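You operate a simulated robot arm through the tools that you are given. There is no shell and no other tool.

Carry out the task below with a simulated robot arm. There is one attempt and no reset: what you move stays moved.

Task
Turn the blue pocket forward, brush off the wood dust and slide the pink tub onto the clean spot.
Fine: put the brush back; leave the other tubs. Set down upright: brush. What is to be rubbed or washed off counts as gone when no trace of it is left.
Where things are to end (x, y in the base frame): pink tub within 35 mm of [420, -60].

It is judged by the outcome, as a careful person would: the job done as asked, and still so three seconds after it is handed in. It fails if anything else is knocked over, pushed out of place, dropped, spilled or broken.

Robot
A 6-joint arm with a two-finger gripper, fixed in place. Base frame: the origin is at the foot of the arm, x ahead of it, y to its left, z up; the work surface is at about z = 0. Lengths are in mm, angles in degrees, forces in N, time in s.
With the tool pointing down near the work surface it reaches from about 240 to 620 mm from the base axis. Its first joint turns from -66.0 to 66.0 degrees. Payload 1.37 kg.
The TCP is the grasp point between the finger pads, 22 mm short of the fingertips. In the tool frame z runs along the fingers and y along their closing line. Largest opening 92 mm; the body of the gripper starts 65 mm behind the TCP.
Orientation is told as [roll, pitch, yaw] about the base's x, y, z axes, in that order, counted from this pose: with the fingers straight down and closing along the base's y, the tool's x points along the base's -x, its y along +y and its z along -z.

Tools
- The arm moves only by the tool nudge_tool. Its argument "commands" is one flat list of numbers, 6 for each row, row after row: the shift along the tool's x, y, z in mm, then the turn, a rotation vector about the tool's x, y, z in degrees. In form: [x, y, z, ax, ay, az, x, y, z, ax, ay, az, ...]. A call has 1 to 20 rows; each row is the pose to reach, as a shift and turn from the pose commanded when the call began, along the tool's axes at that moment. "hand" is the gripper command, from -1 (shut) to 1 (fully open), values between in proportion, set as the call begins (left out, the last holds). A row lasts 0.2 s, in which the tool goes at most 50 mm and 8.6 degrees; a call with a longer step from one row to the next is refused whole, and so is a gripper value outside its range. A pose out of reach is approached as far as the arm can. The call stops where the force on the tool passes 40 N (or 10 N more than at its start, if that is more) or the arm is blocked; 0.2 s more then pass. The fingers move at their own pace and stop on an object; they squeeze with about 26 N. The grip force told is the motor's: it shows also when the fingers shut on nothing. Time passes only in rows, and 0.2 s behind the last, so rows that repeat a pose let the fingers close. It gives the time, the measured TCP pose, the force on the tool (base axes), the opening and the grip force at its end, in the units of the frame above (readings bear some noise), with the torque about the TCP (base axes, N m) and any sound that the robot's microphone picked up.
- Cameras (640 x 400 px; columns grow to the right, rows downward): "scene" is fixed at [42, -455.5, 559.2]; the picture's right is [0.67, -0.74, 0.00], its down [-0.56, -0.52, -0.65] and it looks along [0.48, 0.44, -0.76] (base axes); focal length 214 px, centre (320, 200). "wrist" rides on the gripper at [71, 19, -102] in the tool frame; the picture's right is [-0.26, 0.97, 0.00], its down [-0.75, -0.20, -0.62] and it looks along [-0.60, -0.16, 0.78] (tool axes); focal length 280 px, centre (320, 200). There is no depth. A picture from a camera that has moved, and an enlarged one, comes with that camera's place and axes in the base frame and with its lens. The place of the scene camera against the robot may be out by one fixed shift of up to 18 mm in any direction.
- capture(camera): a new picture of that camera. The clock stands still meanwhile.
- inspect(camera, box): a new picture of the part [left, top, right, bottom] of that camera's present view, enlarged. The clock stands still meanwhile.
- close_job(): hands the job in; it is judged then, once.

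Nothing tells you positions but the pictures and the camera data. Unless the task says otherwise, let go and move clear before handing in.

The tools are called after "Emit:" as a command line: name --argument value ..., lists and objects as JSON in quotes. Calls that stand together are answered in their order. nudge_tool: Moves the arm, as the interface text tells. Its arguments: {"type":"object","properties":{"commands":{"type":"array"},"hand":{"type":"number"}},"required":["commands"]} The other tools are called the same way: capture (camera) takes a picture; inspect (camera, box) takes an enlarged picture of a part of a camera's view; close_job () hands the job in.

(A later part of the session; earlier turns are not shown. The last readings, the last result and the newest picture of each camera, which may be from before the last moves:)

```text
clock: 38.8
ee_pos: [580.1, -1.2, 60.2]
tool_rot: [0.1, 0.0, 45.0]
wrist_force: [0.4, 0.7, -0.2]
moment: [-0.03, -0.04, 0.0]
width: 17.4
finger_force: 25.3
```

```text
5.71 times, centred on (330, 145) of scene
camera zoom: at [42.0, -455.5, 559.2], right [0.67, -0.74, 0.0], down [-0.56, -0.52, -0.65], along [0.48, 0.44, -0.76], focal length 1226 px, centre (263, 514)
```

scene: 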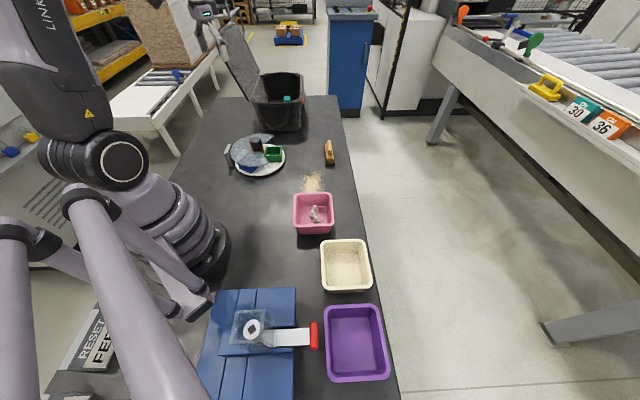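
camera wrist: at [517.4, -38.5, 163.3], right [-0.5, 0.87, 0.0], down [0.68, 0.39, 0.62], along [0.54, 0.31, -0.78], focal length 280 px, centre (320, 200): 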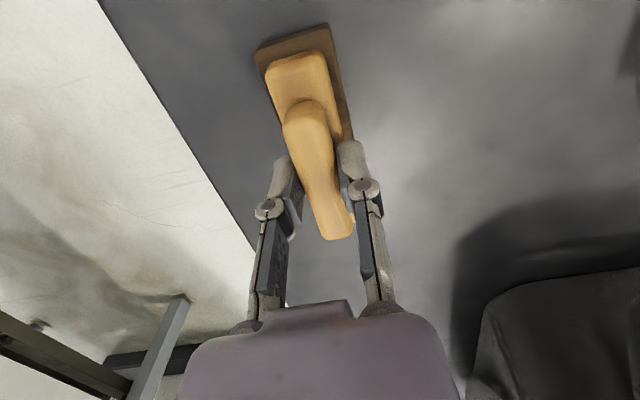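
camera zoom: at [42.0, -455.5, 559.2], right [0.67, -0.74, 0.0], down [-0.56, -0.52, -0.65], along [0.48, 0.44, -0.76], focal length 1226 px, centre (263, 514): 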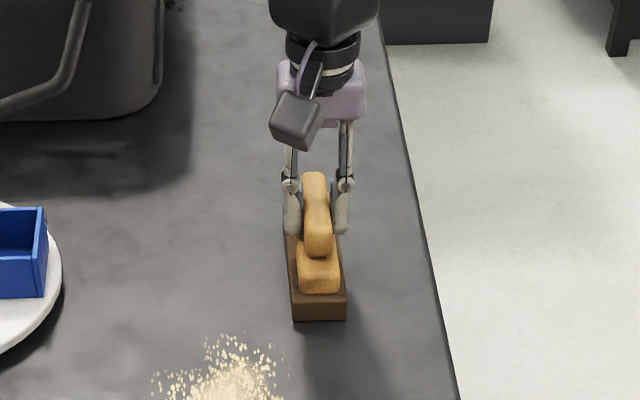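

The brush is gripped at 17 mm wide. I'll lift it a little, carry it to the inner side of the dust's far half, and lower it until it just touches.

Emit:
nudge_tool --commands '[0, 0, -10, 0, 0, 0, 0, 0, -25, 0, 0, 0, 30, 35, -25, 0, 0, 0, 60, 70, -25, 0, 0, 0, 90, 105, -25, 0, 0, 0, 119, 139, -25, 0, 0, 0, 119, 139, -25, 0, 0, 0]'

Emit:
inspect --camera "scene" --box '[250, 120, 380, 250]'

Emit:
capture --camera "wrist"

```text
clock: 40.4
ee_pos: [402.1, 11.1, 85.3]
tool_rot: [-0.1, 0.0, 45.0]
wrist_force: [-0.4, -0.6, -1.8]
moment: [-0.02, -0.01, 0.01]
width: 17.3
finger_force: 26.1
```

```text
3.08 times, centred on (315, 185) of scene
camera zoom: at [42.0, -455.5, 559.2], right [0.67, -0.74, 0.0], down [-0.56, -0.52, -0.65], along [0.48, 0.44, -0.76], focal length 660 px, centre (335, 246)
```

zoom: 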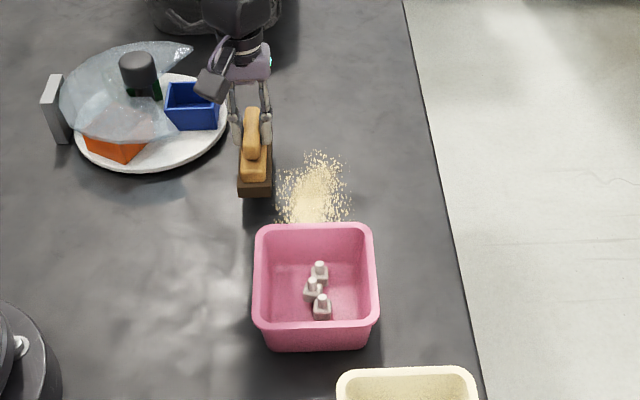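

```text
taken
camera wrist: at [337.8, -25.4, 187.2], right [-0.5, 0.87, 0.0], down [0.68, 0.39, 0.63], along [0.54, 0.31, -0.78], focal length 280 px, centre (320, 200)
```

wrist: 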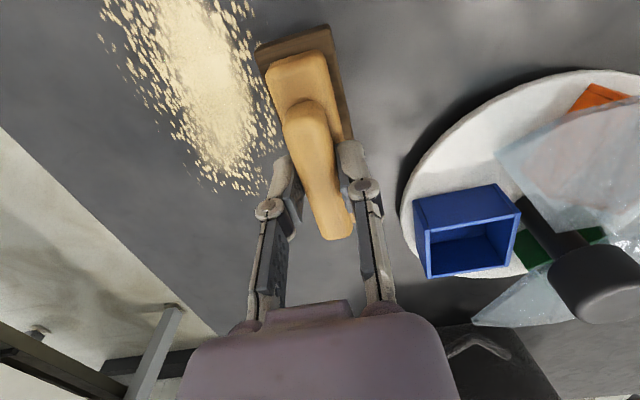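

Emit:
nudge_tool --commands '[0, 0, 15, 0, 0, 0, 0, 0, 22, 0, 0, 0, 0, 0, 25, 0, 0, 0, 0, 0, 26, 0, 0, 0]'

Emit:
nudge_tool --commands '[0, -5, 0, 0, 0, 0, 0, -15, 0, 0, 0, 0, 0, -25, 0, 0, 0, 0, 0, -35, 0, 0, 0, 0, 0, -45, 0, 0, 0, 0, 0, -55, 0, 0, 0, 0]'

Emit:
inspect --camera "scene" --box '[250, 120, 380, 250]'

Emit:
capture --camera "wrist"

```text
clock: 41.4
ee_pos: [399.8, 11.9, 60.3]
tool_rot: [-0.1, -0.1, 45.0]
wrist_force: [-3.2, -1.8, 22.3]
moment: [-0.02, 0.08, 0.02]
width: 17.7
finger_force: 25.9
```

```text
clock: 42.8
ee_pos: [438.0, -27.1, 60.5]
tool_rot: [0.1, 0.1, 44.9]
wrist_force: [-1.9, 2.7, 8.2]
moment: [0.12, 0.02, 0.01]
width: 17.5
finger_force: 25.9
```

```text
3.08 times, centred on (315, 185) of scene
camera zoom: at [42.0, -455.5, 559.2], right [0.67, -0.74, 0.0], down [-0.56, -0.52, -0.65], along [0.48, 0.44, -0.76], focal length 660 px, centre (335, 246)
```

zoom: 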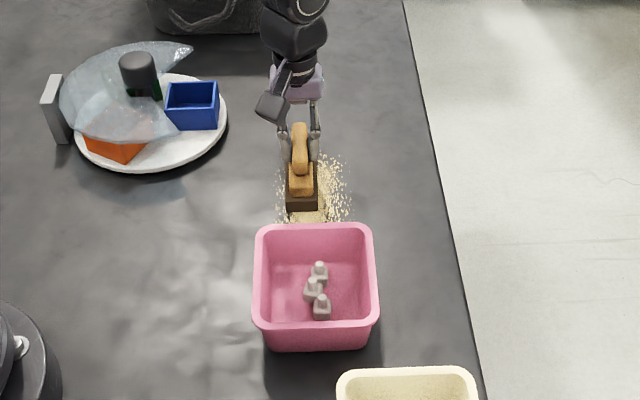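

```text
taken
camera wrist: at [374.4, -64.0, 162.3], right [-0.5, 0.87, 0.0], down [0.68, 0.39, 0.62], along [0.54, 0.31, -0.78], focal length 280 px, centre (320, 200)
```

wrist: 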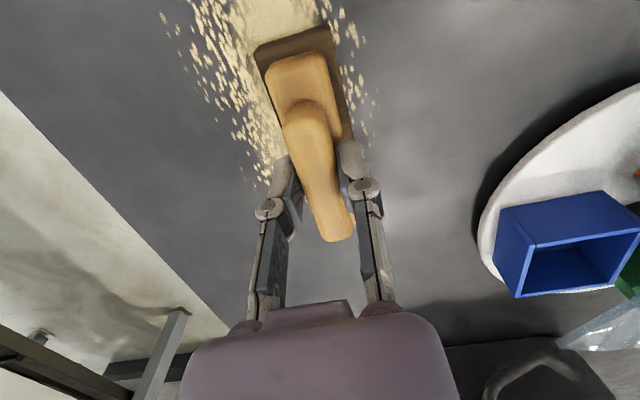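

Some grains remain behind the brush, so several passes may be needed. I'll finish the stroke and compare.

Emit:
nudge_tool --commands '[0, -10, 0, 0, 0, 0, 0, -20, 0, 0, 0, 0, 0, -30, 0, 0, 0, 0, 0, -40, 0, 0, 0, 0, 0, -50, 0, 0, 0, 0, 0, -60, 0, 0, 0, 0, 0, -70, 0, 0, 0, 0, 0, -80, 0, 0, 0, 0, 0, -85, 0, 0, 0, 0]'

Emit:
inspect --camera "scene" --box '[250, 120, 380, 250]'

Emit:
capture --camera "wrist"

```text
clock: 44.8
ee_pos: [499.3, -86.9, 61.3]
tool_rot: [0.0, -0.1, 44.8]
wrist_force: [-2.9, 3.1, 8.2]
moment: [0.09, 0.08, 0.0]
width: 17.3
finger_force: 25.6
```

```text
3.08 times, centred on (315, 185) of scene
camera zoom: at [42.0, -455.5, 559.2], right [0.67, -0.74, 0.0], down [-0.56, -0.52, -0.65], along [0.48, 0.44, -0.76], focal length 660 px, centre (335, 246)
```

zoom: 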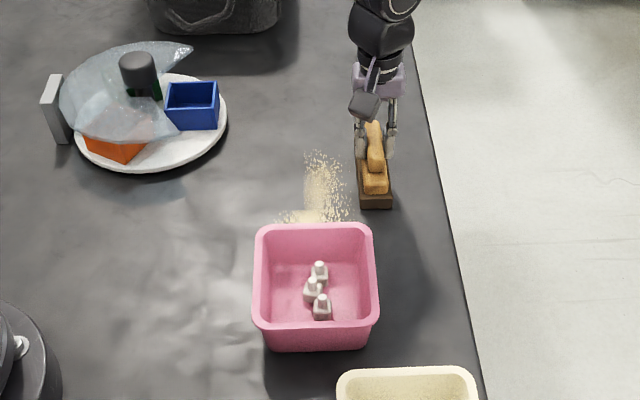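

```text
taken
camera wrist: at [435.6, -125.1, 162.2], right [-0.5, 0.87, 0.0], down [0.68, 0.39, 0.62], along [0.54, 0.31, -0.78], focal length 280 px, centre (320, 200)
```

wrist: 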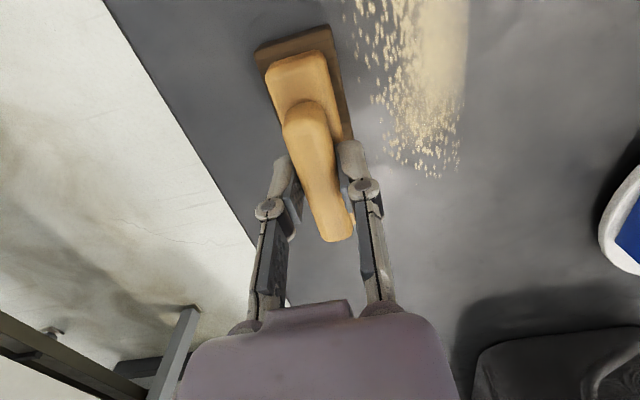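

Part of the patch came fully clean and the rest thinned. I'll press about 1 mm more and stroke back across.

Emit:
nudge_tool --commands '[0, 0, 1, 0, 0, 0, 0, 8, 1, 0, 0, 0, 0, 16, 1, 0, 0, 0, 0, 24, 1, 0, 0, 0, 0, 32, 1, 0, 0, 0, 0, 40, 1, 0, 0, 0, 0, 48, 1, 0, 0, 0, 0, 56, 1, 0, 0, 0, 0, 64, 1, 0, 0, 0, 0, 72, 1, 0, 0, 0, 0, 80, 1, 0, 0, 0, 0, 88, 1, 0, 0, 0, 0, 96, 1, 0, 0, 0, 0, 104, 1, 0, 0, 0, 0, 112, 1, 0, 0, 0, 0, 120, 1, 0, 0, 0, 0, 128, 1, 0, 0, 0, 0, 136, 1, 0, 0, 0]'

Emit:
inspect --camera "scene" --box '[250, 120, 380, 250]'

Emit:
capture --camera "wrist"

```text
clock: 48.6
ee_pos: [402.7, 9.7, 60.0]
tool_rot: [-0.1, -0.1, 45.1]
wrist_force: [5.5, -4.5, 16.0]
moment: [-0.34, 0.13, 0.14]
width: 17.7
finger_force: 25.9
```

```text
3.08 times, centred on (315, 185) of scene
camera zoom: at [41.9, -455.5, 559.2], right [0.67, -0.74, 0.0], down [-0.56, -0.52, -0.65], along [0.48, 0.44, -0.76], focal length 660 px, centre (335, 246)
```

zoom: 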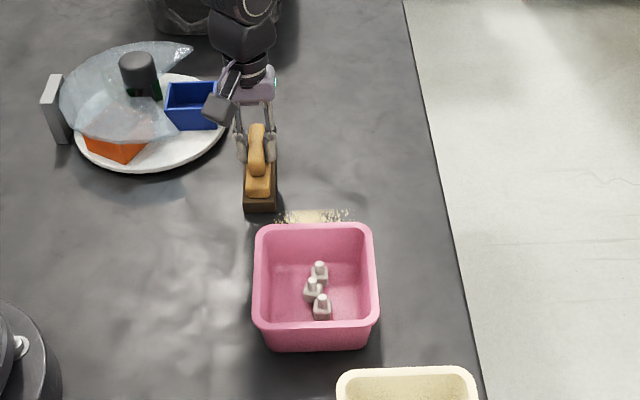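

```text
taken
camera wrist: at [339.0, -28.5, 161.7], right [-0.5, 0.87, 0.0], down [0.68, 0.39, 0.63], along [0.54, 0.31, -0.78], focal length 280 px, centre (320, 200)
```

wrist: 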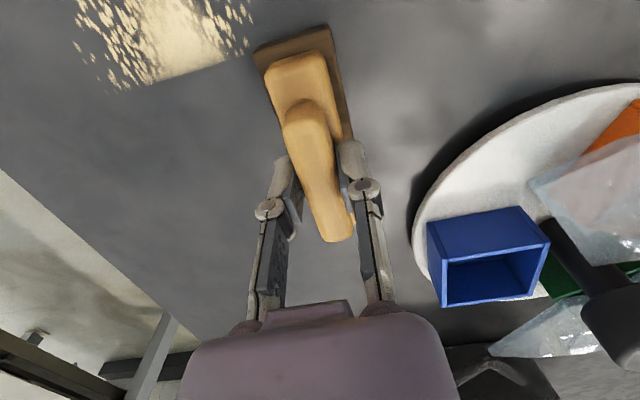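

The far half is now clean, leaving a strip near the tub. I'll lift, shift the brush about 55 mm toward the tub, and check clearance.

Emit:
nudge_tool --commands '[0, 0, -15, 0, 0, 0, 0, 0, -27, 0, 0, 0, 25, 2, -27, 0, 0, 0, 50, 2, -27, 0, 0, 0, 50, 2, -27, 0, 0, 0]'

Emit:
capture --camera "wrist"

Emit:
inspect --camera "scene" --box '[250, 120, 380, 250]'

```text
clock: 49.8
ee_pos: [364.1, -24.0, 86.5]
tool_rot: [0.0, 0.0, 45.0]
wrist_force: [0.1, 1.1, -1.5]
moment: [0.0, -0.01, -0.03]
width: 17.6
finger_force: 25.9
```

```text
taken
camera wrist: at [301.3, -61.9, 188.0], right [-0.5, 0.87, 0.0], down [0.68, 0.39, 0.62], along [0.54, 0.31, -0.78], focal length 280 px, centre (320, 200)
```

wrist: 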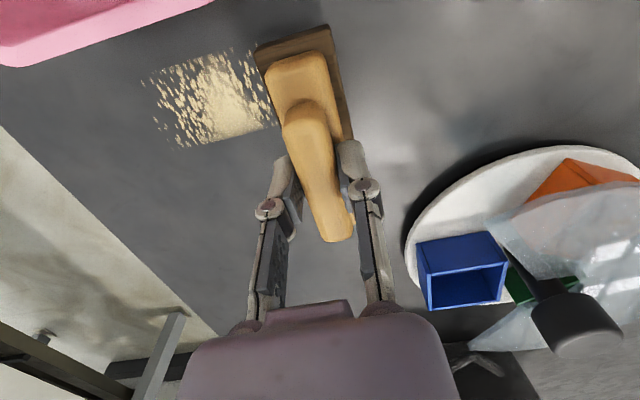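

```text
3.08 times, centred on (315, 185) of scene
camera zoom: at [42.0, -455.5, 559.2], right [0.67, -0.74, 0.0], down [-0.56, -0.52, -0.65], along [0.48, 0.44, -0.76], focal length 660 px, centre (335, 246)
```

zoom: 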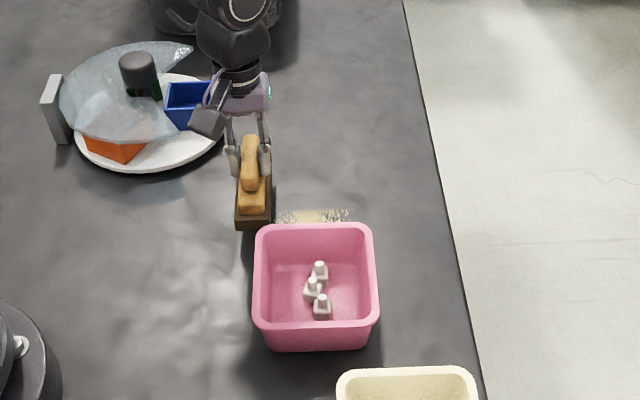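

The dust's near edge is at u≈187 and the tub rim at u≈164, so there's room. I'll shift 8 mm closer, lower, and stroke across and back.

Emit:
nudge_tool --commands '[8, 0, 12, 0, 0, 0, 8, 0, 21, 0, 0, 0, 8, 0, 25, 0, 0, 0, 8, 0, 26.5, 0, 0, 0]'

Emit:
nudge_tool --commands '[0, -7, 0, 0, 0, 0, 0, -14, 0, 0, 0, 0, 0, -21, 0, 0, 0, 0, 0, -28, 0, 0, 0, 0, 0, -35, 0, 0, 0, 0, 0, -42, 0, 0, 0, 0, 0, -49, 0, 0, 0, 0, 0, -56, 0, 0, 0, 0, 0, -63, 0, 0, 0, 0, 0, -70, 0, 0, 0, 0, 0, -77, 0, 0, 0, 0, 0, -84, 0, 0, 0, 0, 0, -91, 0, 0, 0, 0, 0, -98, 0, 0, 0, 0, 0, -105, 0, 0, 0, 0, 0, -112, 0, 0, 0, 0, 0, -119, 0, 0, 0, 0, 0, -126, 0, 0, 0, 0, 0, -130, 0, 0, 0, 0]'

Emit:
capture --camera "wrist"

Emit:
inspect --camera "scene" --box '[250, 120, 380, 250]'

```text
clock: 50.8
ee_pos: [358.9, -29.3, 59.6]
tool_rot: [0.1, 0.0, 45.0]
wrist_force: [0.4, -1.2, -2.3]
moment: [0.03, -0.01, -0.01]
width: 17.8
finger_force: 26.1
```

```text
clock: 54.8
ee_pos: [451.7, -122.8, 59.6]
tool_rot: [-0.1, 0.0, 45.1]
wrist_force: [-0.6, 0.3, 1.1]
moment: [0.05, -0.04, 0.0]
width: 17.4
finger_force: 25.7
```

```text
taken
camera wrist: at [387.9, -160.0, 161.9], right [-0.5, 0.87, 0.0], down [0.68, 0.39, 0.62], along [0.54, 0.31, -0.78], focal length 280 px, centre (320, 200)
```

wrist: 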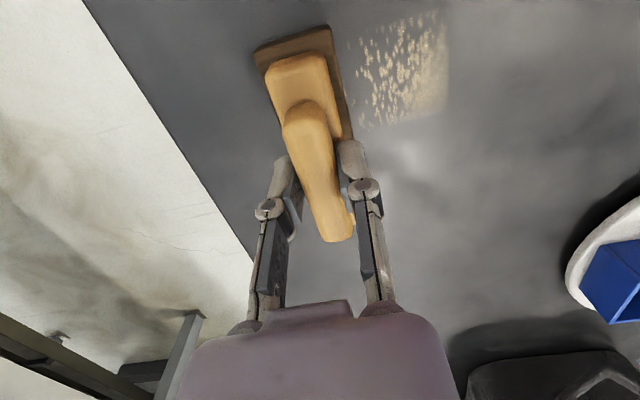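

```text
3.08 times, centred on (315, 185) of scene
camera zoom: at [42.0, -455.5, 559.2], right [0.67, -0.74, 0.0], down [-0.56, -0.52, -0.65], along [0.48, 0.44, -0.76], focal length 660 px, centre (335, 246)
```

zoom: 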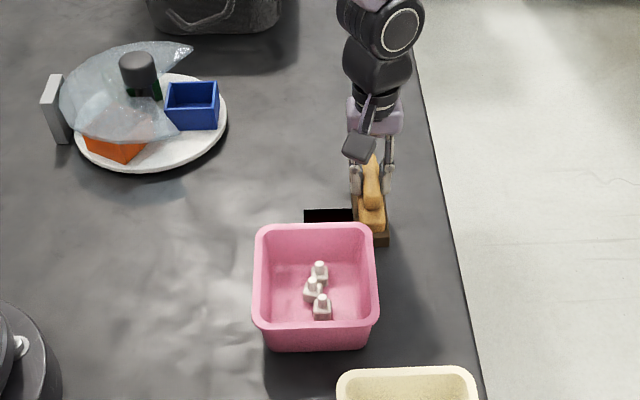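

A dark patch shows in the scene view, so I'll look closer before the return stroke.

Emit:
inspect --camera "scene" --box '[295, 170, 345, 210]'

Emit:
inspect --camera "wrist" --box '[320, 0, 480, 140]'

```text
10.00 times, centred on (320, 190) of scene
camera zoom: at [42.0, -455.5, 559.2], right [0.67, -0.74, 0.0], down [-0.56, -0.52, -0.65], along [0.48, 0.44, -0.76], focal length 2145 px, centre (320, 300)
```

zoom: 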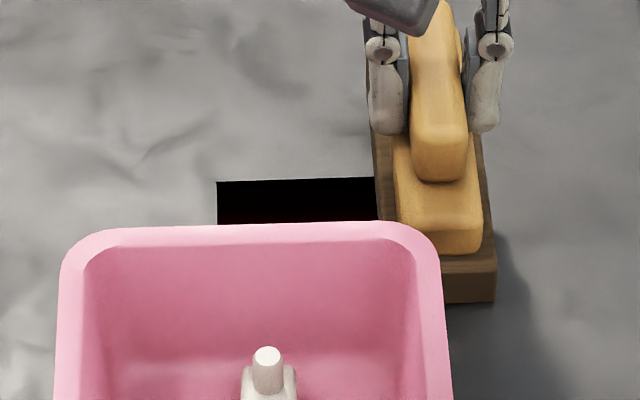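

```text
2.86 times, centred on (400, 70) of wrist
camera zoom: at [387.9, -160.0, 161.9], right [-0.5, 0.87, 0.0], down [0.68, 0.39, 0.62], along [0.54, 0.31, -0.78], focal length 801 px, centre (91, 571)
```

zoom: 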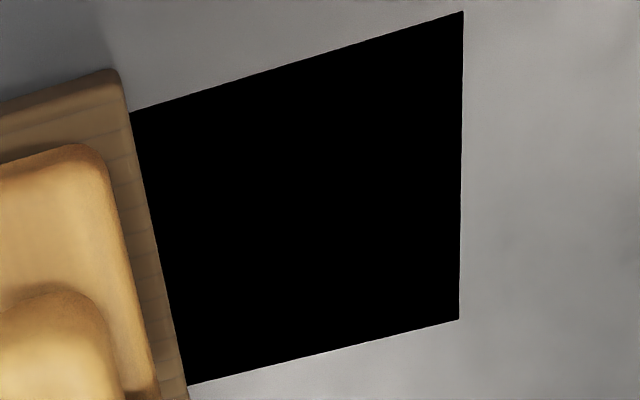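

The black area is just how the thinned leftover patch renders. I'll press 1.5 mm more and stroke back over it.

Emit:
nudge_tool --commands '[0, 0, 1.5, 0, 0, 0, 0, 7, 1.5, 0, 0, 0, 0, 14, 1.5, 0, 0, 0, 0, 21, 1.5, 0, 0, 0, 0, 28, 1.5, 0, 0, 0, 0, 35, 1.5, 0, 0, 0, 0, 42, 1.5, 0, 0, 0, 0, 49, 1.5, 0, 0, 0, 0, 56, 1.5, 0, 0, 0, 0, 63, 1.5, 0, 0, 0, 0, 70, 1.5, 0, 0, 0, 0, 77, 1.5, 0, 0, 0, 0, 84, 1.5, 0, 0, 0, 0, 91, 1.5, 0, 0, 0, 0, 98, 1.5, 0, 0, 0, 0, 105, 1.5, 0, 0, 0, 0, 112, 1.5, 0, 0, 0, 0, 119, 1.5, 0, 0, 0, 0, 126, 1.5, 0, 0, 0, 0, 130, 1.5, 0, 0, 0]'

Emit:
capture --camera "wrist"

Emit:
inspect --camera "scene" --box '[250, 120, 380, 250]'

```text
clock: 59.0
ee_pos: [358.3, -30.0, 57.6]
tool_rot: [0.0, 0.0, 45.1]
wrist_force: [3.9, -2.8, 10.1]
moment: [0.0, -0.14, -0.05]
width: 17.2
finger_force: 25.4
```

```text
taken
camera wrist: at [295.3, -67.0, 160.0], right [-0.5, 0.87, 0.0], down [0.68, 0.39, 0.62], along [0.54, 0.31, -0.78], focal length 280 px, centre (320, 200)
```

wrist: 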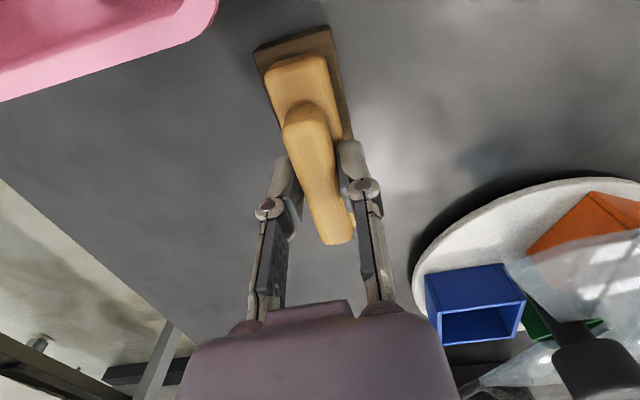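

```text
3.08 times, centred on (315, 185) of scene
camera zoom: at [42.0, -455.5, 559.2], right [0.67, -0.74, 0.0], down [-0.56, -0.52, -0.65], along [0.48, 0.44, -0.76], focal length 660 px, centre (335, 246)
```

zoom: 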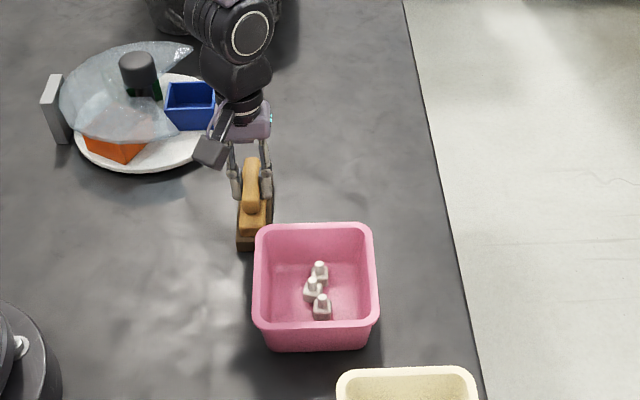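

The dust looks gone. I'll zoom in on the area to check for traces.

Emit:
inspect --camera "wrist" --box '[60, 20, 300, 200]'

Emit:
inspect --camera "scene" --box '[290, 150, 350, 200]'

```text
2.22 times, centred on (180, 110) of wrist
camera zoom: at [295.3, -67.0, 160.0], right [-0.5, 0.87, 0.0], down [0.68, 0.39, 0.62], along [0.54, 0.31, -0.78], focal length 623 px, centre (631, 400)
```

zoom: 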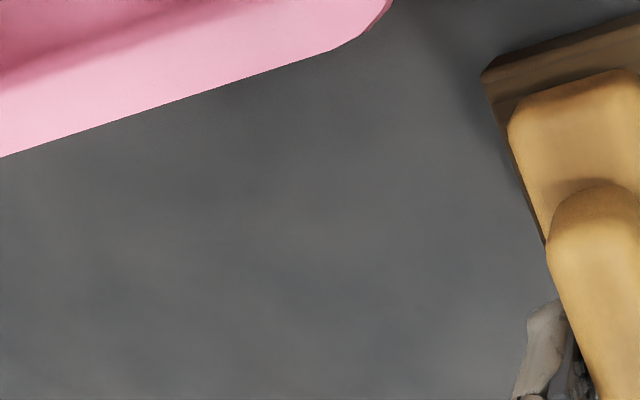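

```text
8.00 times, centred on (320, 175) of scene
camera zoom: at [42.0, -455.5, 559.2], right [0.67, -0.74, 0.0], down [-0.56, -0.52, -0.65], along [0.48, 0.44, -0.76], focal length 1716 px, centre (320, 400)
```

zoom: 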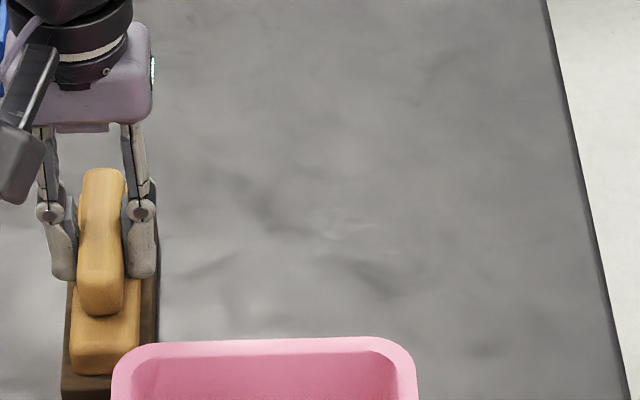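

It looks clean, but to be sure I'll make one more pass over each half.

Emit:
nudge_tool --commands '[0, -10, 0, 0, 0, 0, 0, -20, 0, 0, 0, 0, 0, -30, 0, 0, 0, 0, 0, -40, 0, 0, 0, 0, 0, -50, 0, 0, 0, 0, 0, -60, 0, 0, 0, 0, 0, -70, 0, 0, 0, 0, 0, -80, 0, 0, 0, 0, 0, -90, 0, 0, 0, 0, 0, -100, 0, 0, 0, 0, 0, -110, 0, 0, 0, 0, 0, -120, 0, 0, 0, 0, 0, -130, 0, 0, 0, 0, 0, -130, -10, 0, 0, 0, -25, -130, -10, 0, 0, 0, -50, -130, -10, 0, 0, 0, -55, -130, -10, 0, 0, 0, -55, -130, -3, 0, 0, 0, -55, -130, 0.5, 0, 0, 0]'

Emit:
nudge_tool --commands '[0, 10, 0, 0, 0, 0, 0, 20, 0, 0, 0, 0, 0, 30, 0, 0, 0, 0, 0, 40, 0, 0, 0, 0, 0, 50, 0, 0, 0, 0, 0, 60, 0, 0, 0, 0, 0, 70, 0, 0, 0, 0, 0, 80, 0, 0, 0, 0, 0, 90, 0, 0, 0, 0, 0, 100, 0, 0, 0, 0, 0, 110, 0, 0, 0, 0, 0, 120, 0, 0, 0, 0, 0, 130, 0, 0, 0, 0]'

Emit:
inspect --camera "scene" --box '[290, 150, 350, 200]'

Emit:
capture --camera "wrist"

```text
clock: 63.0
ee_pos: [489.8, -83.8, 58.7]
tool_rot: [0.1, 0.0, 45.1]
wrist_force: [-0.4, 0.0, -1.5]
moment: [0.0, -0.01, -0.01]
width: 17.6
finger_force: 25.8
```

```text
clock: 65.8
ee_pos: [397.2, 8.6, 57.0]
tool_rot: [-0.2, -0.1, 45.1]
wrist_force: [6.5, -5.2, 19.6]
moment: [0.05, -0.36, -0.09]
width: 17.4
finger_force: 25.8
```

```text
8.00 times, centred on (320, 175) of scene
camera zoom: at [41.9, -455.5, 559.2], right [0.67, -0.74, 0.0], down [-0.56, -0.52, -0.65], along [0.48, 0.44, -0.76], focal length 1716 px, centre (320, 400)
```

zoom: 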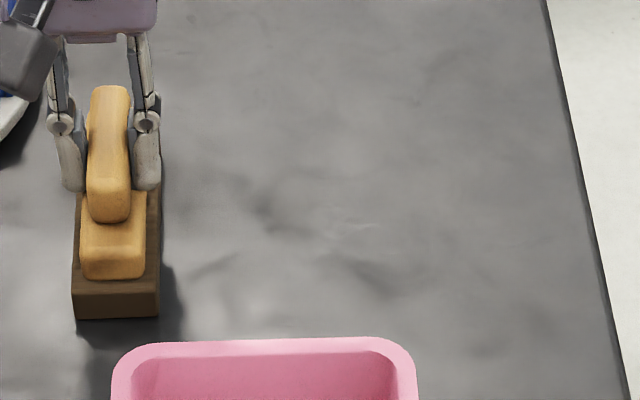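

```text
taken
camera wrist: at [335.0, -28.6, 159.7], right [-0.5, 0.87, 0.0], down [0.68, 0.39, 0.63], along [0.54, 0.31, -0.78], focal length 280 px, centre (320, 200)
```

wrist: 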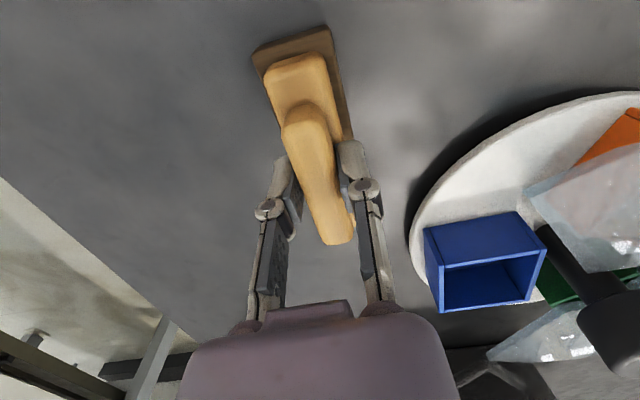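

The area is clean. Now I'll carry the brush back to its original place.

Emit:
nudge_tool --commands '[0, 0, -15, 0, 0, 0, 0, 0, -28, 0, 0, 0, -30, -34, -28, 0, 0, 0, -61, -68, -28, 0, 0, 0, -92, -103, -28, 0, 0, 0, -122, -137, -28, 0, 0, 0, -122, -137, -28, 0, 0, 0, -122, -137, -14, 0, 0, 0, -122, -137, -6, 0, 0, 0, -122, -137, -3, 0, 0, 0, -122, -137, -2, 0, 0, 0]'

Emit:
inspect --camera "scene" --box '[290, 110, 370, 180]'

```text
clock: 68.2
ee_pos: [580.9, -2.7, 60.8]
tool_rot: [-0.1, 0.0, 45.0]
wrist_force: [-1.0, 0.3, -0.8]
moment: [0.01, 0.01, -0.04]
width: 17.6
finger_force: 26.8
```

```text
5.71 times, centred on (330, 145) of scene
camera zoom: at [42.0, -455.5, 559.2], right [0.67, -0.74, 0.0], down [-0.56, -0.52, -0.65], along [0.48, 0.44, -0.76], focal length 1226 px, centre (263, 514)
```

zoom: 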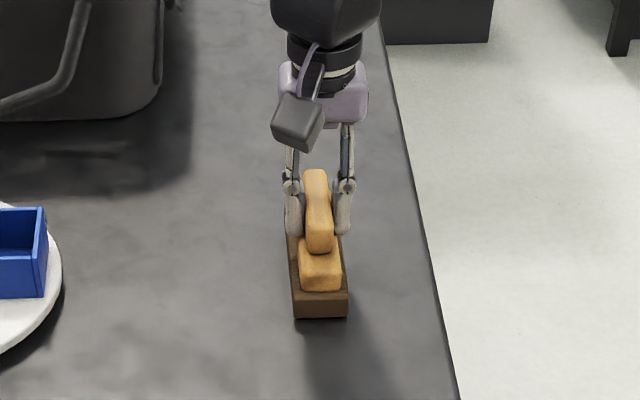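

Emit:
nudge_tool --commands '[0, 0, 0.7, 0, 0, 0, 0, 0, 1.4, 0, 0, 0, 0, 0, 2, 0, 0, 0]'

```text
clock: 69.0
ee_pos: [580.3, -1.8, 58.6]
tool_rot: [0.0, 0.0, 45.0]
wrist_force: [-2.0, -0.3, 3.6]
moment: [0.16, -0.04, 0.06]
width: 17.2
finger_force: 25.8
```

The brush is touching the table, so I'll release it and rise.

Emit:
nudge_tool --commands '[0, 0, 0, 0, 0, 0, 0, 0, 0, 0, 0, 0, 0, 0, 0, 0, 0, 0, 0, 0, 0, 0, 0, 0, 0, 0, -30, 0, 0, 0, 0, 0, -70, 0, 0, 0, 0, 0, -110, 0, 0, 0, 0, 0, -140, 0, 0, 0, 0, 0, -140, 0, 0, 0]' --hand 0.3

Emit:
inspect --camera "scene" --box '[290, 110, 370, 180]'

Emit:
inspect --camera "scene" --box '[270, 150, 380, 250]'

```text
clock: 71.0
ee_pos: [579.3, -2.9, 196.9]
tool_rot: [0.0, 0.0, 45.0]
wrist_force: [0.1, 0.6, -0.7]
moment: [0.01, 0.03, -0.04]
width: 59.8
finger_force: 0.1
```

```text
5.71 times, centred on (330, 145) of scene
camera zoom: at [42.0, -455.5, 559.2], right [0.67, -0.74, 0.0], down [-0.56, -0.52, -0.65], along [0.48, 0.44, -0.76], focal length 1226 px, centre (263, 514)
```

zoom: 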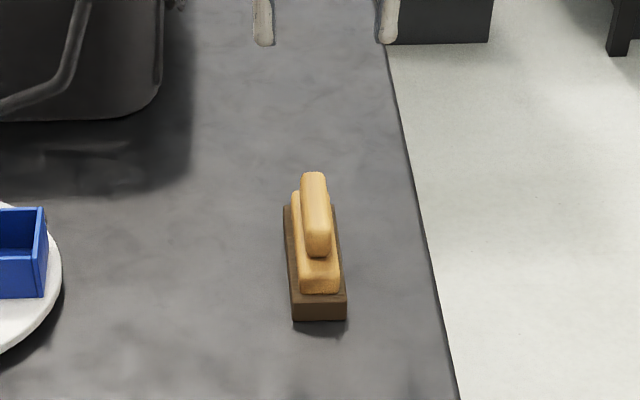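

```text
4.00 times, centred on (325, 200) of scene
camera zoom: at [42.0, -455.5, 559.2], right [0.67, -0.74, 0.0], down [-0.56, -0.52, -0.65], along [0.48, 0.44, -0.76], focal length 858 px, centre (300, 200)
```

zoom: 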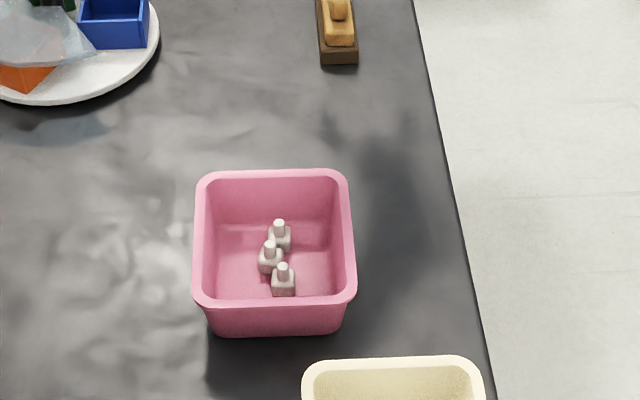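

The brush is back in place. Next I'll look at the pink tub from above with yaw -45, so the fingers will close along the slide direction.

Emit:
nudge_tool --commands '[19.6, 5.7, -2.75, 0, 0, 7.5, 39.1, 11.4, -5.5, 0, 0, 15, 58.7, 17.1, -8.25, 0, 0, 22.5, 78.2, 22.9, -11, 0, 0, 30, 97.8, 28.6, -13.75, 0, 0, 37.5, 117.3, 34.3, -16.5, 0, 0, 45, 136.9, 40, -19.25, 0, 0, 52.5, 156.5, 45.7, -22, 0, 0, 60, 176, 51.4, -24.75, 0, 0, 67.5, 195.6, 57.2, -27.5, 0, 0, 75, 215.1, 62.9, -30.25, 0, 0, 82.5, 234.7, 68.6, -33, 0, 0, 90, 234.7, 68.6, -33, 0, 0, 90]' --hand 0.3

Emit:
capture --camera "wrist"

Emit:
capture --camera "scene"

```text
clock: 73.8
ee_pos: [366.9, -120.4, 230.2]
tool_rot: [0.0, 0.0, -45.1]
wrist_force: [0.0, 0.5, -0.6]
moment: [0.0, 0.03, 0.03]
width: 59.7
finger_force: 0.0
```

```text
taken
camera wrist: at [331.0, -56.8, 333.6], right [0.87, 0.5, 0.0], down [0.39, -0.68, 0.63], along [0.31, -0.54, -0.78], focal length 280 px, centre (320, 200)
```

wrist: 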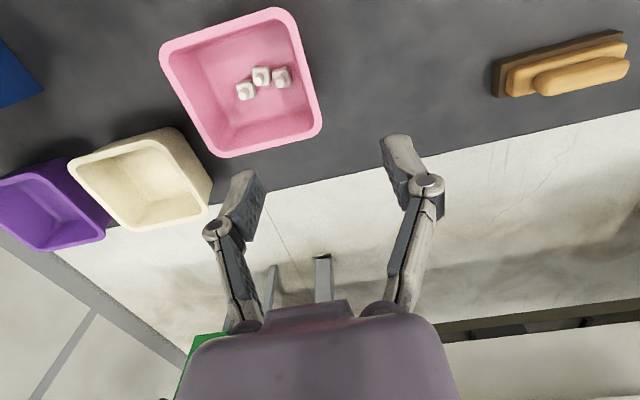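

```text
taken
```

scene: 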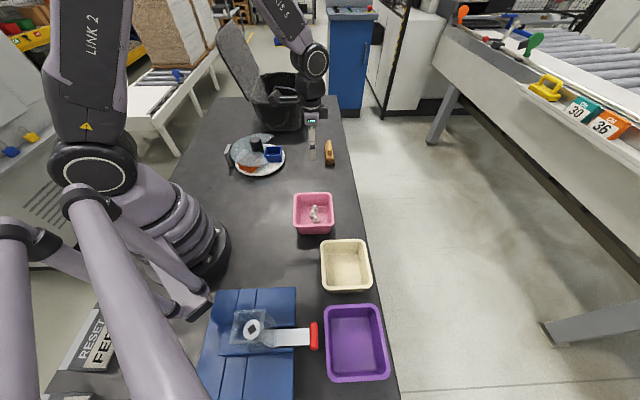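

Emit:
inspect --camera "wrist" --box '[140, 0, 340, 165]'

```text
2.42 times, centred on (240, 82) of wrist
camera zoom: at [331.0, -56.8, 333.6], right [0.87, 0.5, 0.0], down [0.39, -0.68, 0.63], along [0.31, -0.54, -0.78], focal length 680 px, centre (514, 485)
```

zoom: 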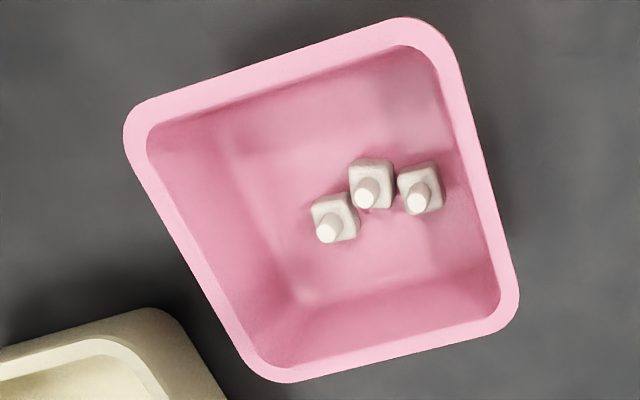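

The tub rim spans about u 39–165 (along the table edge) at z≈50, centred near (315, -170), and the bottles sit just off the dust-side wall. I'll come down over that wall, clear of the bottles, with the fingers straddling it.

Emit:
nudge_tool --commands '[9, -5, 30, 0, 0, 0, 18, -10, 65, 0, 0, 0, 26.8, -14.5, 100, 0, 0, 0, 26.8, -14.5, 125, 0, 0, 0, 26.8, -14.5, 125, 0, 0, 0, 26.8, -14.5, 125, 0, 0, 0]' --hand -0.217

Emit:
capture --camera "wrist"

Emit:
inspect --camera "scene" --box '[270, 140, 370, 240]'

```text
clock: 75.2
ee_pos: [337.2, -110.1, 106.2]
tool_rot: [0.0, -0.1, -45.0]
wrist_force: [0.7, -0.8, -0.2]
moment: [0.04, -0.01, -0.02]
width: 36.1
finger_force: 0.1
```

```text
taken
camera wrist: at [302.2, -47.2, 208.2], right [0.87, 0.5, 0.0], down [0.39, -0.68, 0.63], along [0.31, -0.54, -0.78], focal length 280 px, centre (320, 200)
```

wrist: 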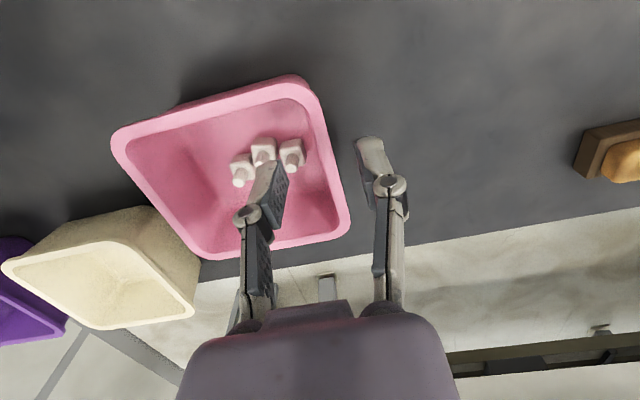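

```text
4.00 times, centred on (320, 190) of scene
camera zoom: at [42.0, -455.5, 559.2], right [0.67, -0.74, 0.0], down [-0.56, -0.52, -0.65], along [0.48, 0.44, -0.76], focal length 858 px, centre (320, 240)
```

zoom: 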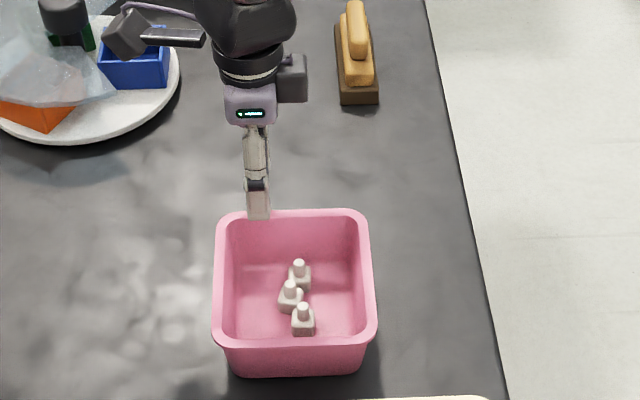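

Emit:
nudge_tool --commands '[4, -1, 20, 0, 0, 0, 4, -1, 35, 0, 0, 0, 4, -1, 48, 0, 0, 0, 4, -1, 48, 0, 0, 0]'

Emit:
capture --camera "wrist"

Emit:
inspect --camera "scene" --box '[280, 160, 350, 240]'

```text
clock: 76.2
ee_pos: [334.2, -108.8, 59.4]
tool_rot: [0.0, 0.0, -45.0]
wrist_force: [0.2, 0.8, -0.3]
moment: [-0.04, -0.01, 0.0]
width: 36.1
finger_force: 0.1
```

```text
taken
camera wrist: at [298.6, -45.7, 161.4], right [0.87, 0.5, 0.0], down [0.39, -0.68, 0.63], along [0.31, -0.54, -0.78], focal length 280 px, centre (320, 200)
```

wrist: 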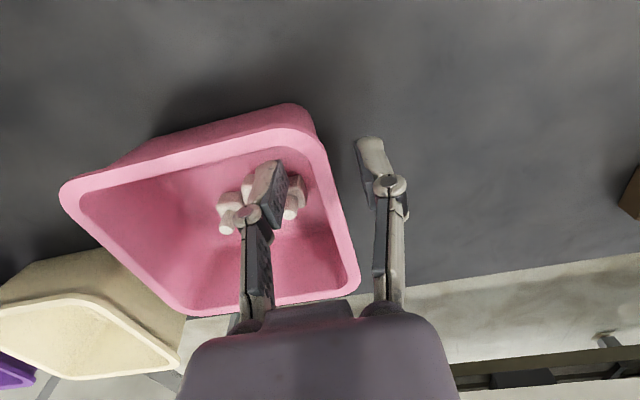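

```text
5.00 times, centred on (315, 200) of scene
camera zoom: at [42.0, -455.5, 559.2], right [0.67, -0.74, 0.0], down [-0.56, -0.52, -0.65], along [0.48, 0.44, -0.76], focal length 1072 px, centre (345, 200)
```

zoom: 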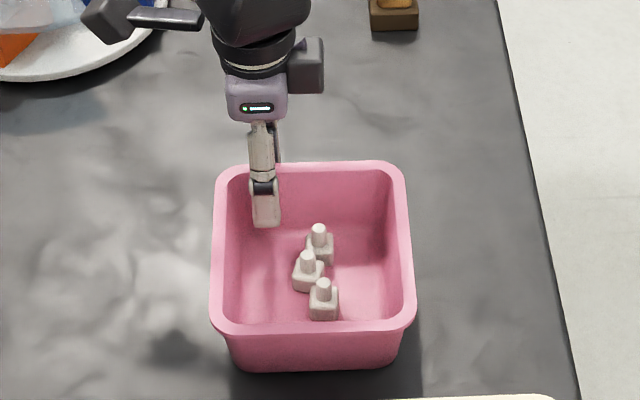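

The fingers straddle the rim, clear of the bottles. I'll recentre by 2.5 mm and close gently on the wall.

Emit:
nudge_tool --commands '[0, 2.5, 0, 0, 0, 0, 0, 2.5, 0, 0, 0, 0]'

Emit:
nudge_tool --commands '[0, 0, 0, 0, 0, 0, 0, 0, 0, 0, 0, 0, 0, 0, 0, 0, 0, 0, 0, 0, 0, 0, 0, 0]' --hand -1

Emit:
capture --camera "wrist"

Emit:
inspect --camera "scene" --box '[280, 160, 350, 240]'

```text
clock: 76.8
ee_pos: [336.1, -107.1, 59.4]
tool_rot: [0.0, 0.1, -45.0]
wrist_force: [-0.2, -0.1, 0.4]
moment: [-0.01, -0.01, 0.0]
width: 35.8
finger_force: 0.1
```

```text
clock: 77.8
ee_pos: [337.3, -107.4, 58.3]
tool_rot: [0.1, 0.0, -45.0]
wrist_force: [-0.2, -1.4, 4.2]
moment: [-0.48, 0.33, -0.06]
width: 6.0
finger_force: 26.0
```

```text
taken
camera wrist: at [300.1, -44.0, 161.1], right [0.87, 0.5, 0.0], down [0.39, -0.68, 0.63], along [0.31, -0.54, -0.78], focal length 280 px, centre (320, 200)
```

wrist: 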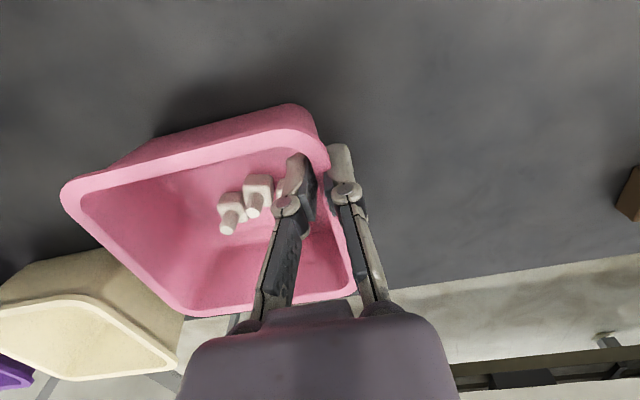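

```text
5.00 times, centred on (315, 200) of scene
camera zoom: at [42.0, -455.5, 559.2], right [0.67, -0.74, 0.0], down [-0.56, -0.52, -0.65], along [0.48, 0.44, -0.76], focal length 1072 px, centre (345, 200)
```

zoom: 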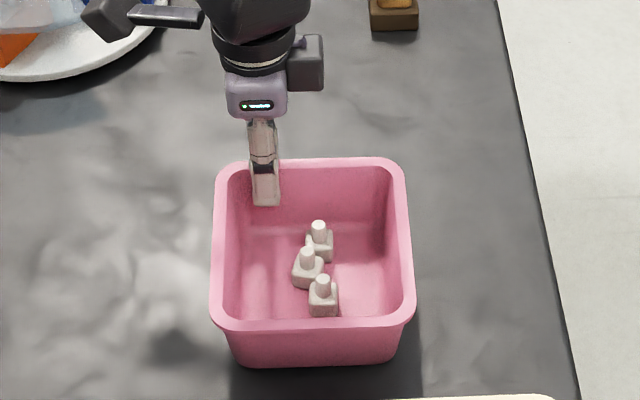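

The wall is gripped at 6 mm thick. I'll slide the tub slowly toward the clean spot, about 70 mm first, ramping the speed gently to protect the bottles.

Emit:
nudge_tool --commands '[0, 1, 0, 0, 0, 0, 0, 3, 0, 0, 0, 0, 0, 6, 0, 0, 0, 0, 0, 10, 0, 0, 0, 0, 0, 15, 0, 0, 0, 0, 0, 21, 0, 0, 0, 0, 0, 27, 0, 0, 0, 0, 1, 33, 0, 0, 0, 0, 1, 39, 0, 0, 0, 0, 1, 45, 0, 0, 0, 0, 1, 51, 0, 0, 0, 0, 1, 56, 0, 0, 0, 0, 1, 61, 0, 0, 0, 0, 1, 65, 0, 0, 0, 0, 1, 68, 0, 0, 0, 0, 1, 70, 0, 0, 0, 0, 1, 71, 0, 0, 0, 0]'

Emit:
inspect --camera "scene" --box '[260, 140, 370, 240]'

```text
clock: 81.4
ee_pos: [384.7, -56.0, 56.4]
tool_rot: [0.1, 0.0, -45.0]
wrist_force: [-2.9, -3.7, 13.4]
moment: [-0.36, 0.52, 0.0]
width: 6.0
finger_force: 26.3
```

```text
4.00 times, centred on (315, 190) of scene
camera zoom: at [41.9, -455.4, 559.2], right [0.67, -0.74, 0.0], down [-0.56, -0.52, -0.65], along [0.48, 0.44, -0.76], focal length 858 px, centre (340, 240)
```

zoom: 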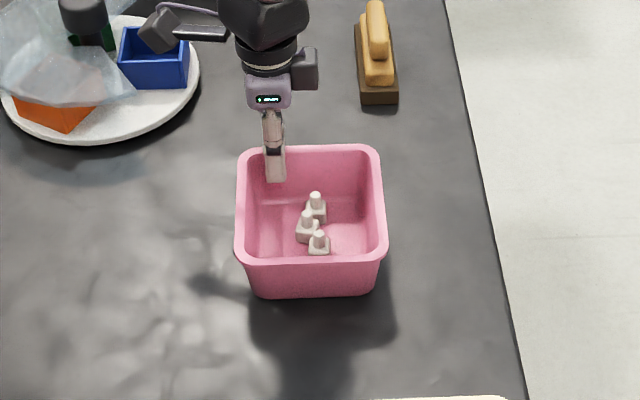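

Emit:
inspect --camera "scene" --box '[285, 165, 345, 225]'

Emit:
capture --camera "wrist"

```text
6.67 times, centred on (315, 195) of scene
camera zoom: at [41.9, -455.4, 559.2], right [0.67, -0.74, 0.0], down [-0.56, -0.52, -0.65], along [0.48, 0.44, -0.76], focal length 1430 px, centre (353, 233)
```

zoom: 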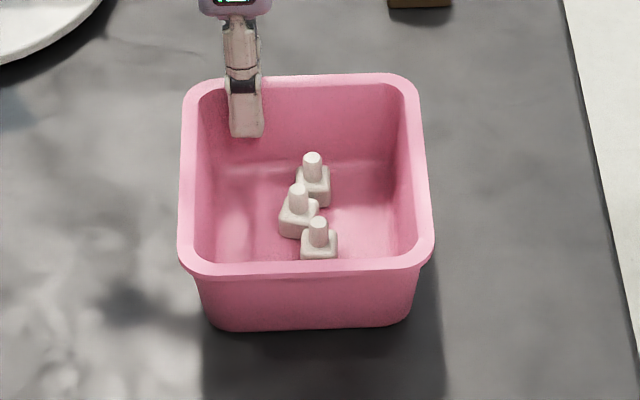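

```text
taken
camera wrist: at [349.1, 6.8, 159.5], right [0.87, 0.5, 0.0], down [0.39, -0.68, 0.63], along [0.31, -0.54, -0.78], focal length 280 px, centre (320, 200)
```

wrist: 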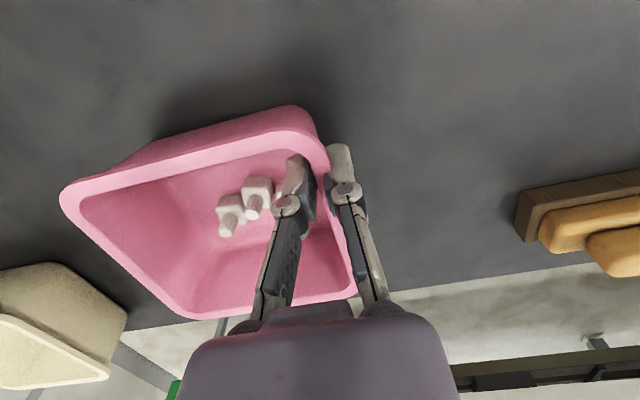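

The tub is sliding flat and the bottles are upright. I'll continue the remaining ~80 mm.

Emit:
nudge_tool --commands '[0, 1, 0, 0, 0, 0, 0, 3, 0, 0, 0, 0, 0, 6, 0, 0, 0, 0, 1, 10, 0, 0, 0, 0, 1, 15, 0, 0, 0, 0, 2, 21, 0, 0, 0, 0, 2, 27, 0, 0, 0, 0, 2, 33, 0, 0, 0, 0, 2.5, 39, 0, 0, 0, 0, 2.5, 45, 0, 0, 0, 0, 2.5, 51, 0, 0, 0, 0, 2.5, 57, 0, 0, 0, 0, 2.5, 63, 0, 0, 0, 0, 2.5, 68, 0, 0, 0, 0, 2.5, 73, 0, 0, 0, 0, 2.5, 77, 0, 0, 0, 0, 2.5, 79, 0, 0, 0, 0, 2.5, 80, 0, 0, 0, 0, 2.5, 80.5, 0, 0, 0, 0]'

Emit:
inspect --camera "scene" --box '[260, 120, 370, 220]'

Emit:
capture --camera "wrist"

```text
clock: 85.4
ee_pos: [439.7, 2.9, 57.1]
tool_rot: [-0.1, 0.0, -45.0]
wrist_force: [-0.2, -1.3, 3.9]
moment: [-0.47, 0.4, 0.03]
width: 6.0
finger_force: 26.1
```

```text
4.00 times, centred on (315, 170) of scene
camera zoom: at [42.0, -455.5, 559.2], right [0.67, -0.74, 0.0], down [-0.56, -0.52, -0.65], along [0.48, 0.44, -0.76], focal length 858 px, centre (340, 320)
```

zoom: 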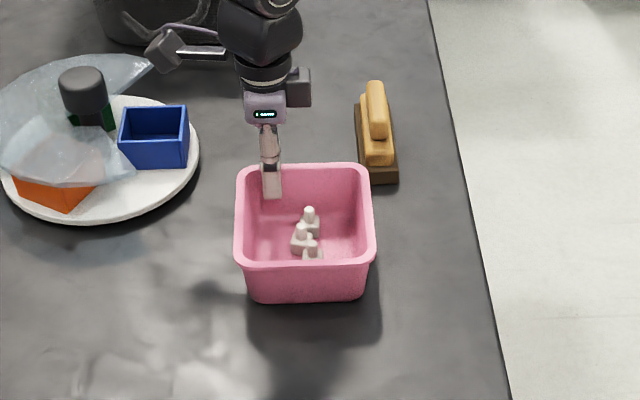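

```text
taken
camera wrist: at [403.7, 66.2, 159.1], right [0.87, 0.5, 0.0], down [0.39, -0.68, 0.62], along [0.31, -0.54, -0.78], focal length 280 px, centre (320, 200)
```

wrist: 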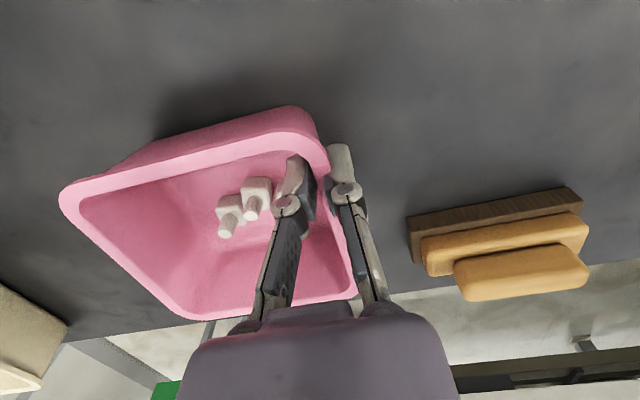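

The tub is at the target. I'll open the fingers to clear the wall, then rise straight up.

Emit:
nudge_tool --commands '[0, 0, 0, 0, 0, 0, 0, 0, 0, 0, 0, 0]' --hand -0.7

Emit:
nudge_tool --commands '[0, 0, 0, 0, 0, 0, 0, 0, 0, 0, 0, 0]' --hand -0.4

Emit:
nudge_tool --commands '[0, 0, -10, 0, 0, 0, 0, 0, -30, 0, 0, 0, 0, 0, -70, 0, 0, 0, 0, 0, -110, 0, 0, 0, 0, 0, -150, 0, 0, 0, 0, 0, -190, 0, 0, 0, 40, -20, -210, 0, 0, 0, 60, -40, -210, 0, 0, 0, 60, -40, -210, 0, 0, 0]'

Emit:
capture --camera "wrist"

Emit:
capture --camera "scene"

Emit:
inspect --camera "scene" --box '[260, 120, 370, 220]'

```text
clock: 86.0
ee_pos: [441.0, 2.8, 56.8]
tool_rot: [-0.1, 0.0, -45.0]
wrist_force: [-0.4, -0.5, 0.5]
moment: [-0.01, 0.01, 0.01]
width: 13.8
finger_force: 0.1
```

```text
clock: 86.6
ee_pos: [440.3, 3.0, 56.6]
tool_rot: [0.0, 0.1, -45.0]
wrist_force: [-0.2, -0.6, -0.3]
moment: [-0.01, 0.02, 0.01]
width: 27.6
finger_force: 0.0
```

```text
clock: 88.6
ee_pos: [368.8, 18.5, 266.0]
tool_rot: [-0.1, -0.1, -45.0]
wrist_force: [-0.5, -0.2, -0.4]
moment: [-0.04, -0.02, -0.01]
width: 27.5
finger_force: 0.1
```

```text
taken
camera wrist: at [332.7, 81.9, 368.1], right [0.87, 0.5, 0.0], down [0.39, -0.68, 0.63], along [0.31, -0.54, -0.78], focal length 280 px, centre (320, 200)
```

wrist: 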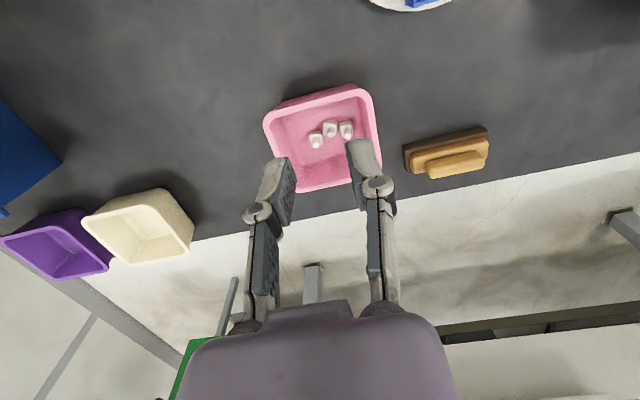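

```text
taken
```

scene: 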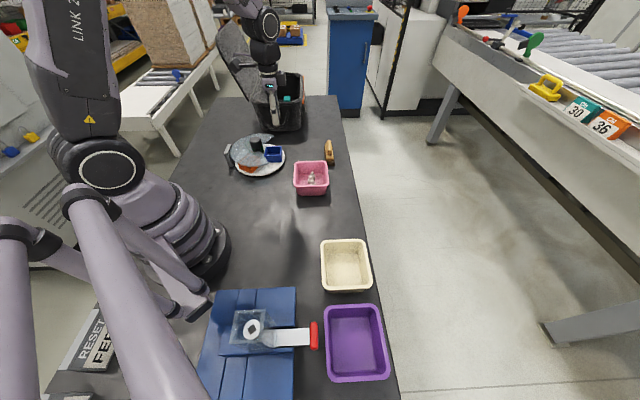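

```text
4.00 times, centred on (315, 170) of scene
camera zoom: at [42.0, -455.5, 559.2], right [0.67, -0.74, 0.0], down [-0.56, -0.52, -0.65], along [0.48, 0.44, -0.76], focal length 858 px, centre (340, 320)
```

zoom: 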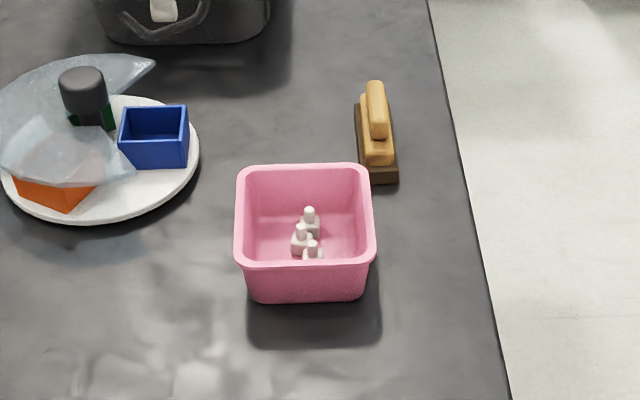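

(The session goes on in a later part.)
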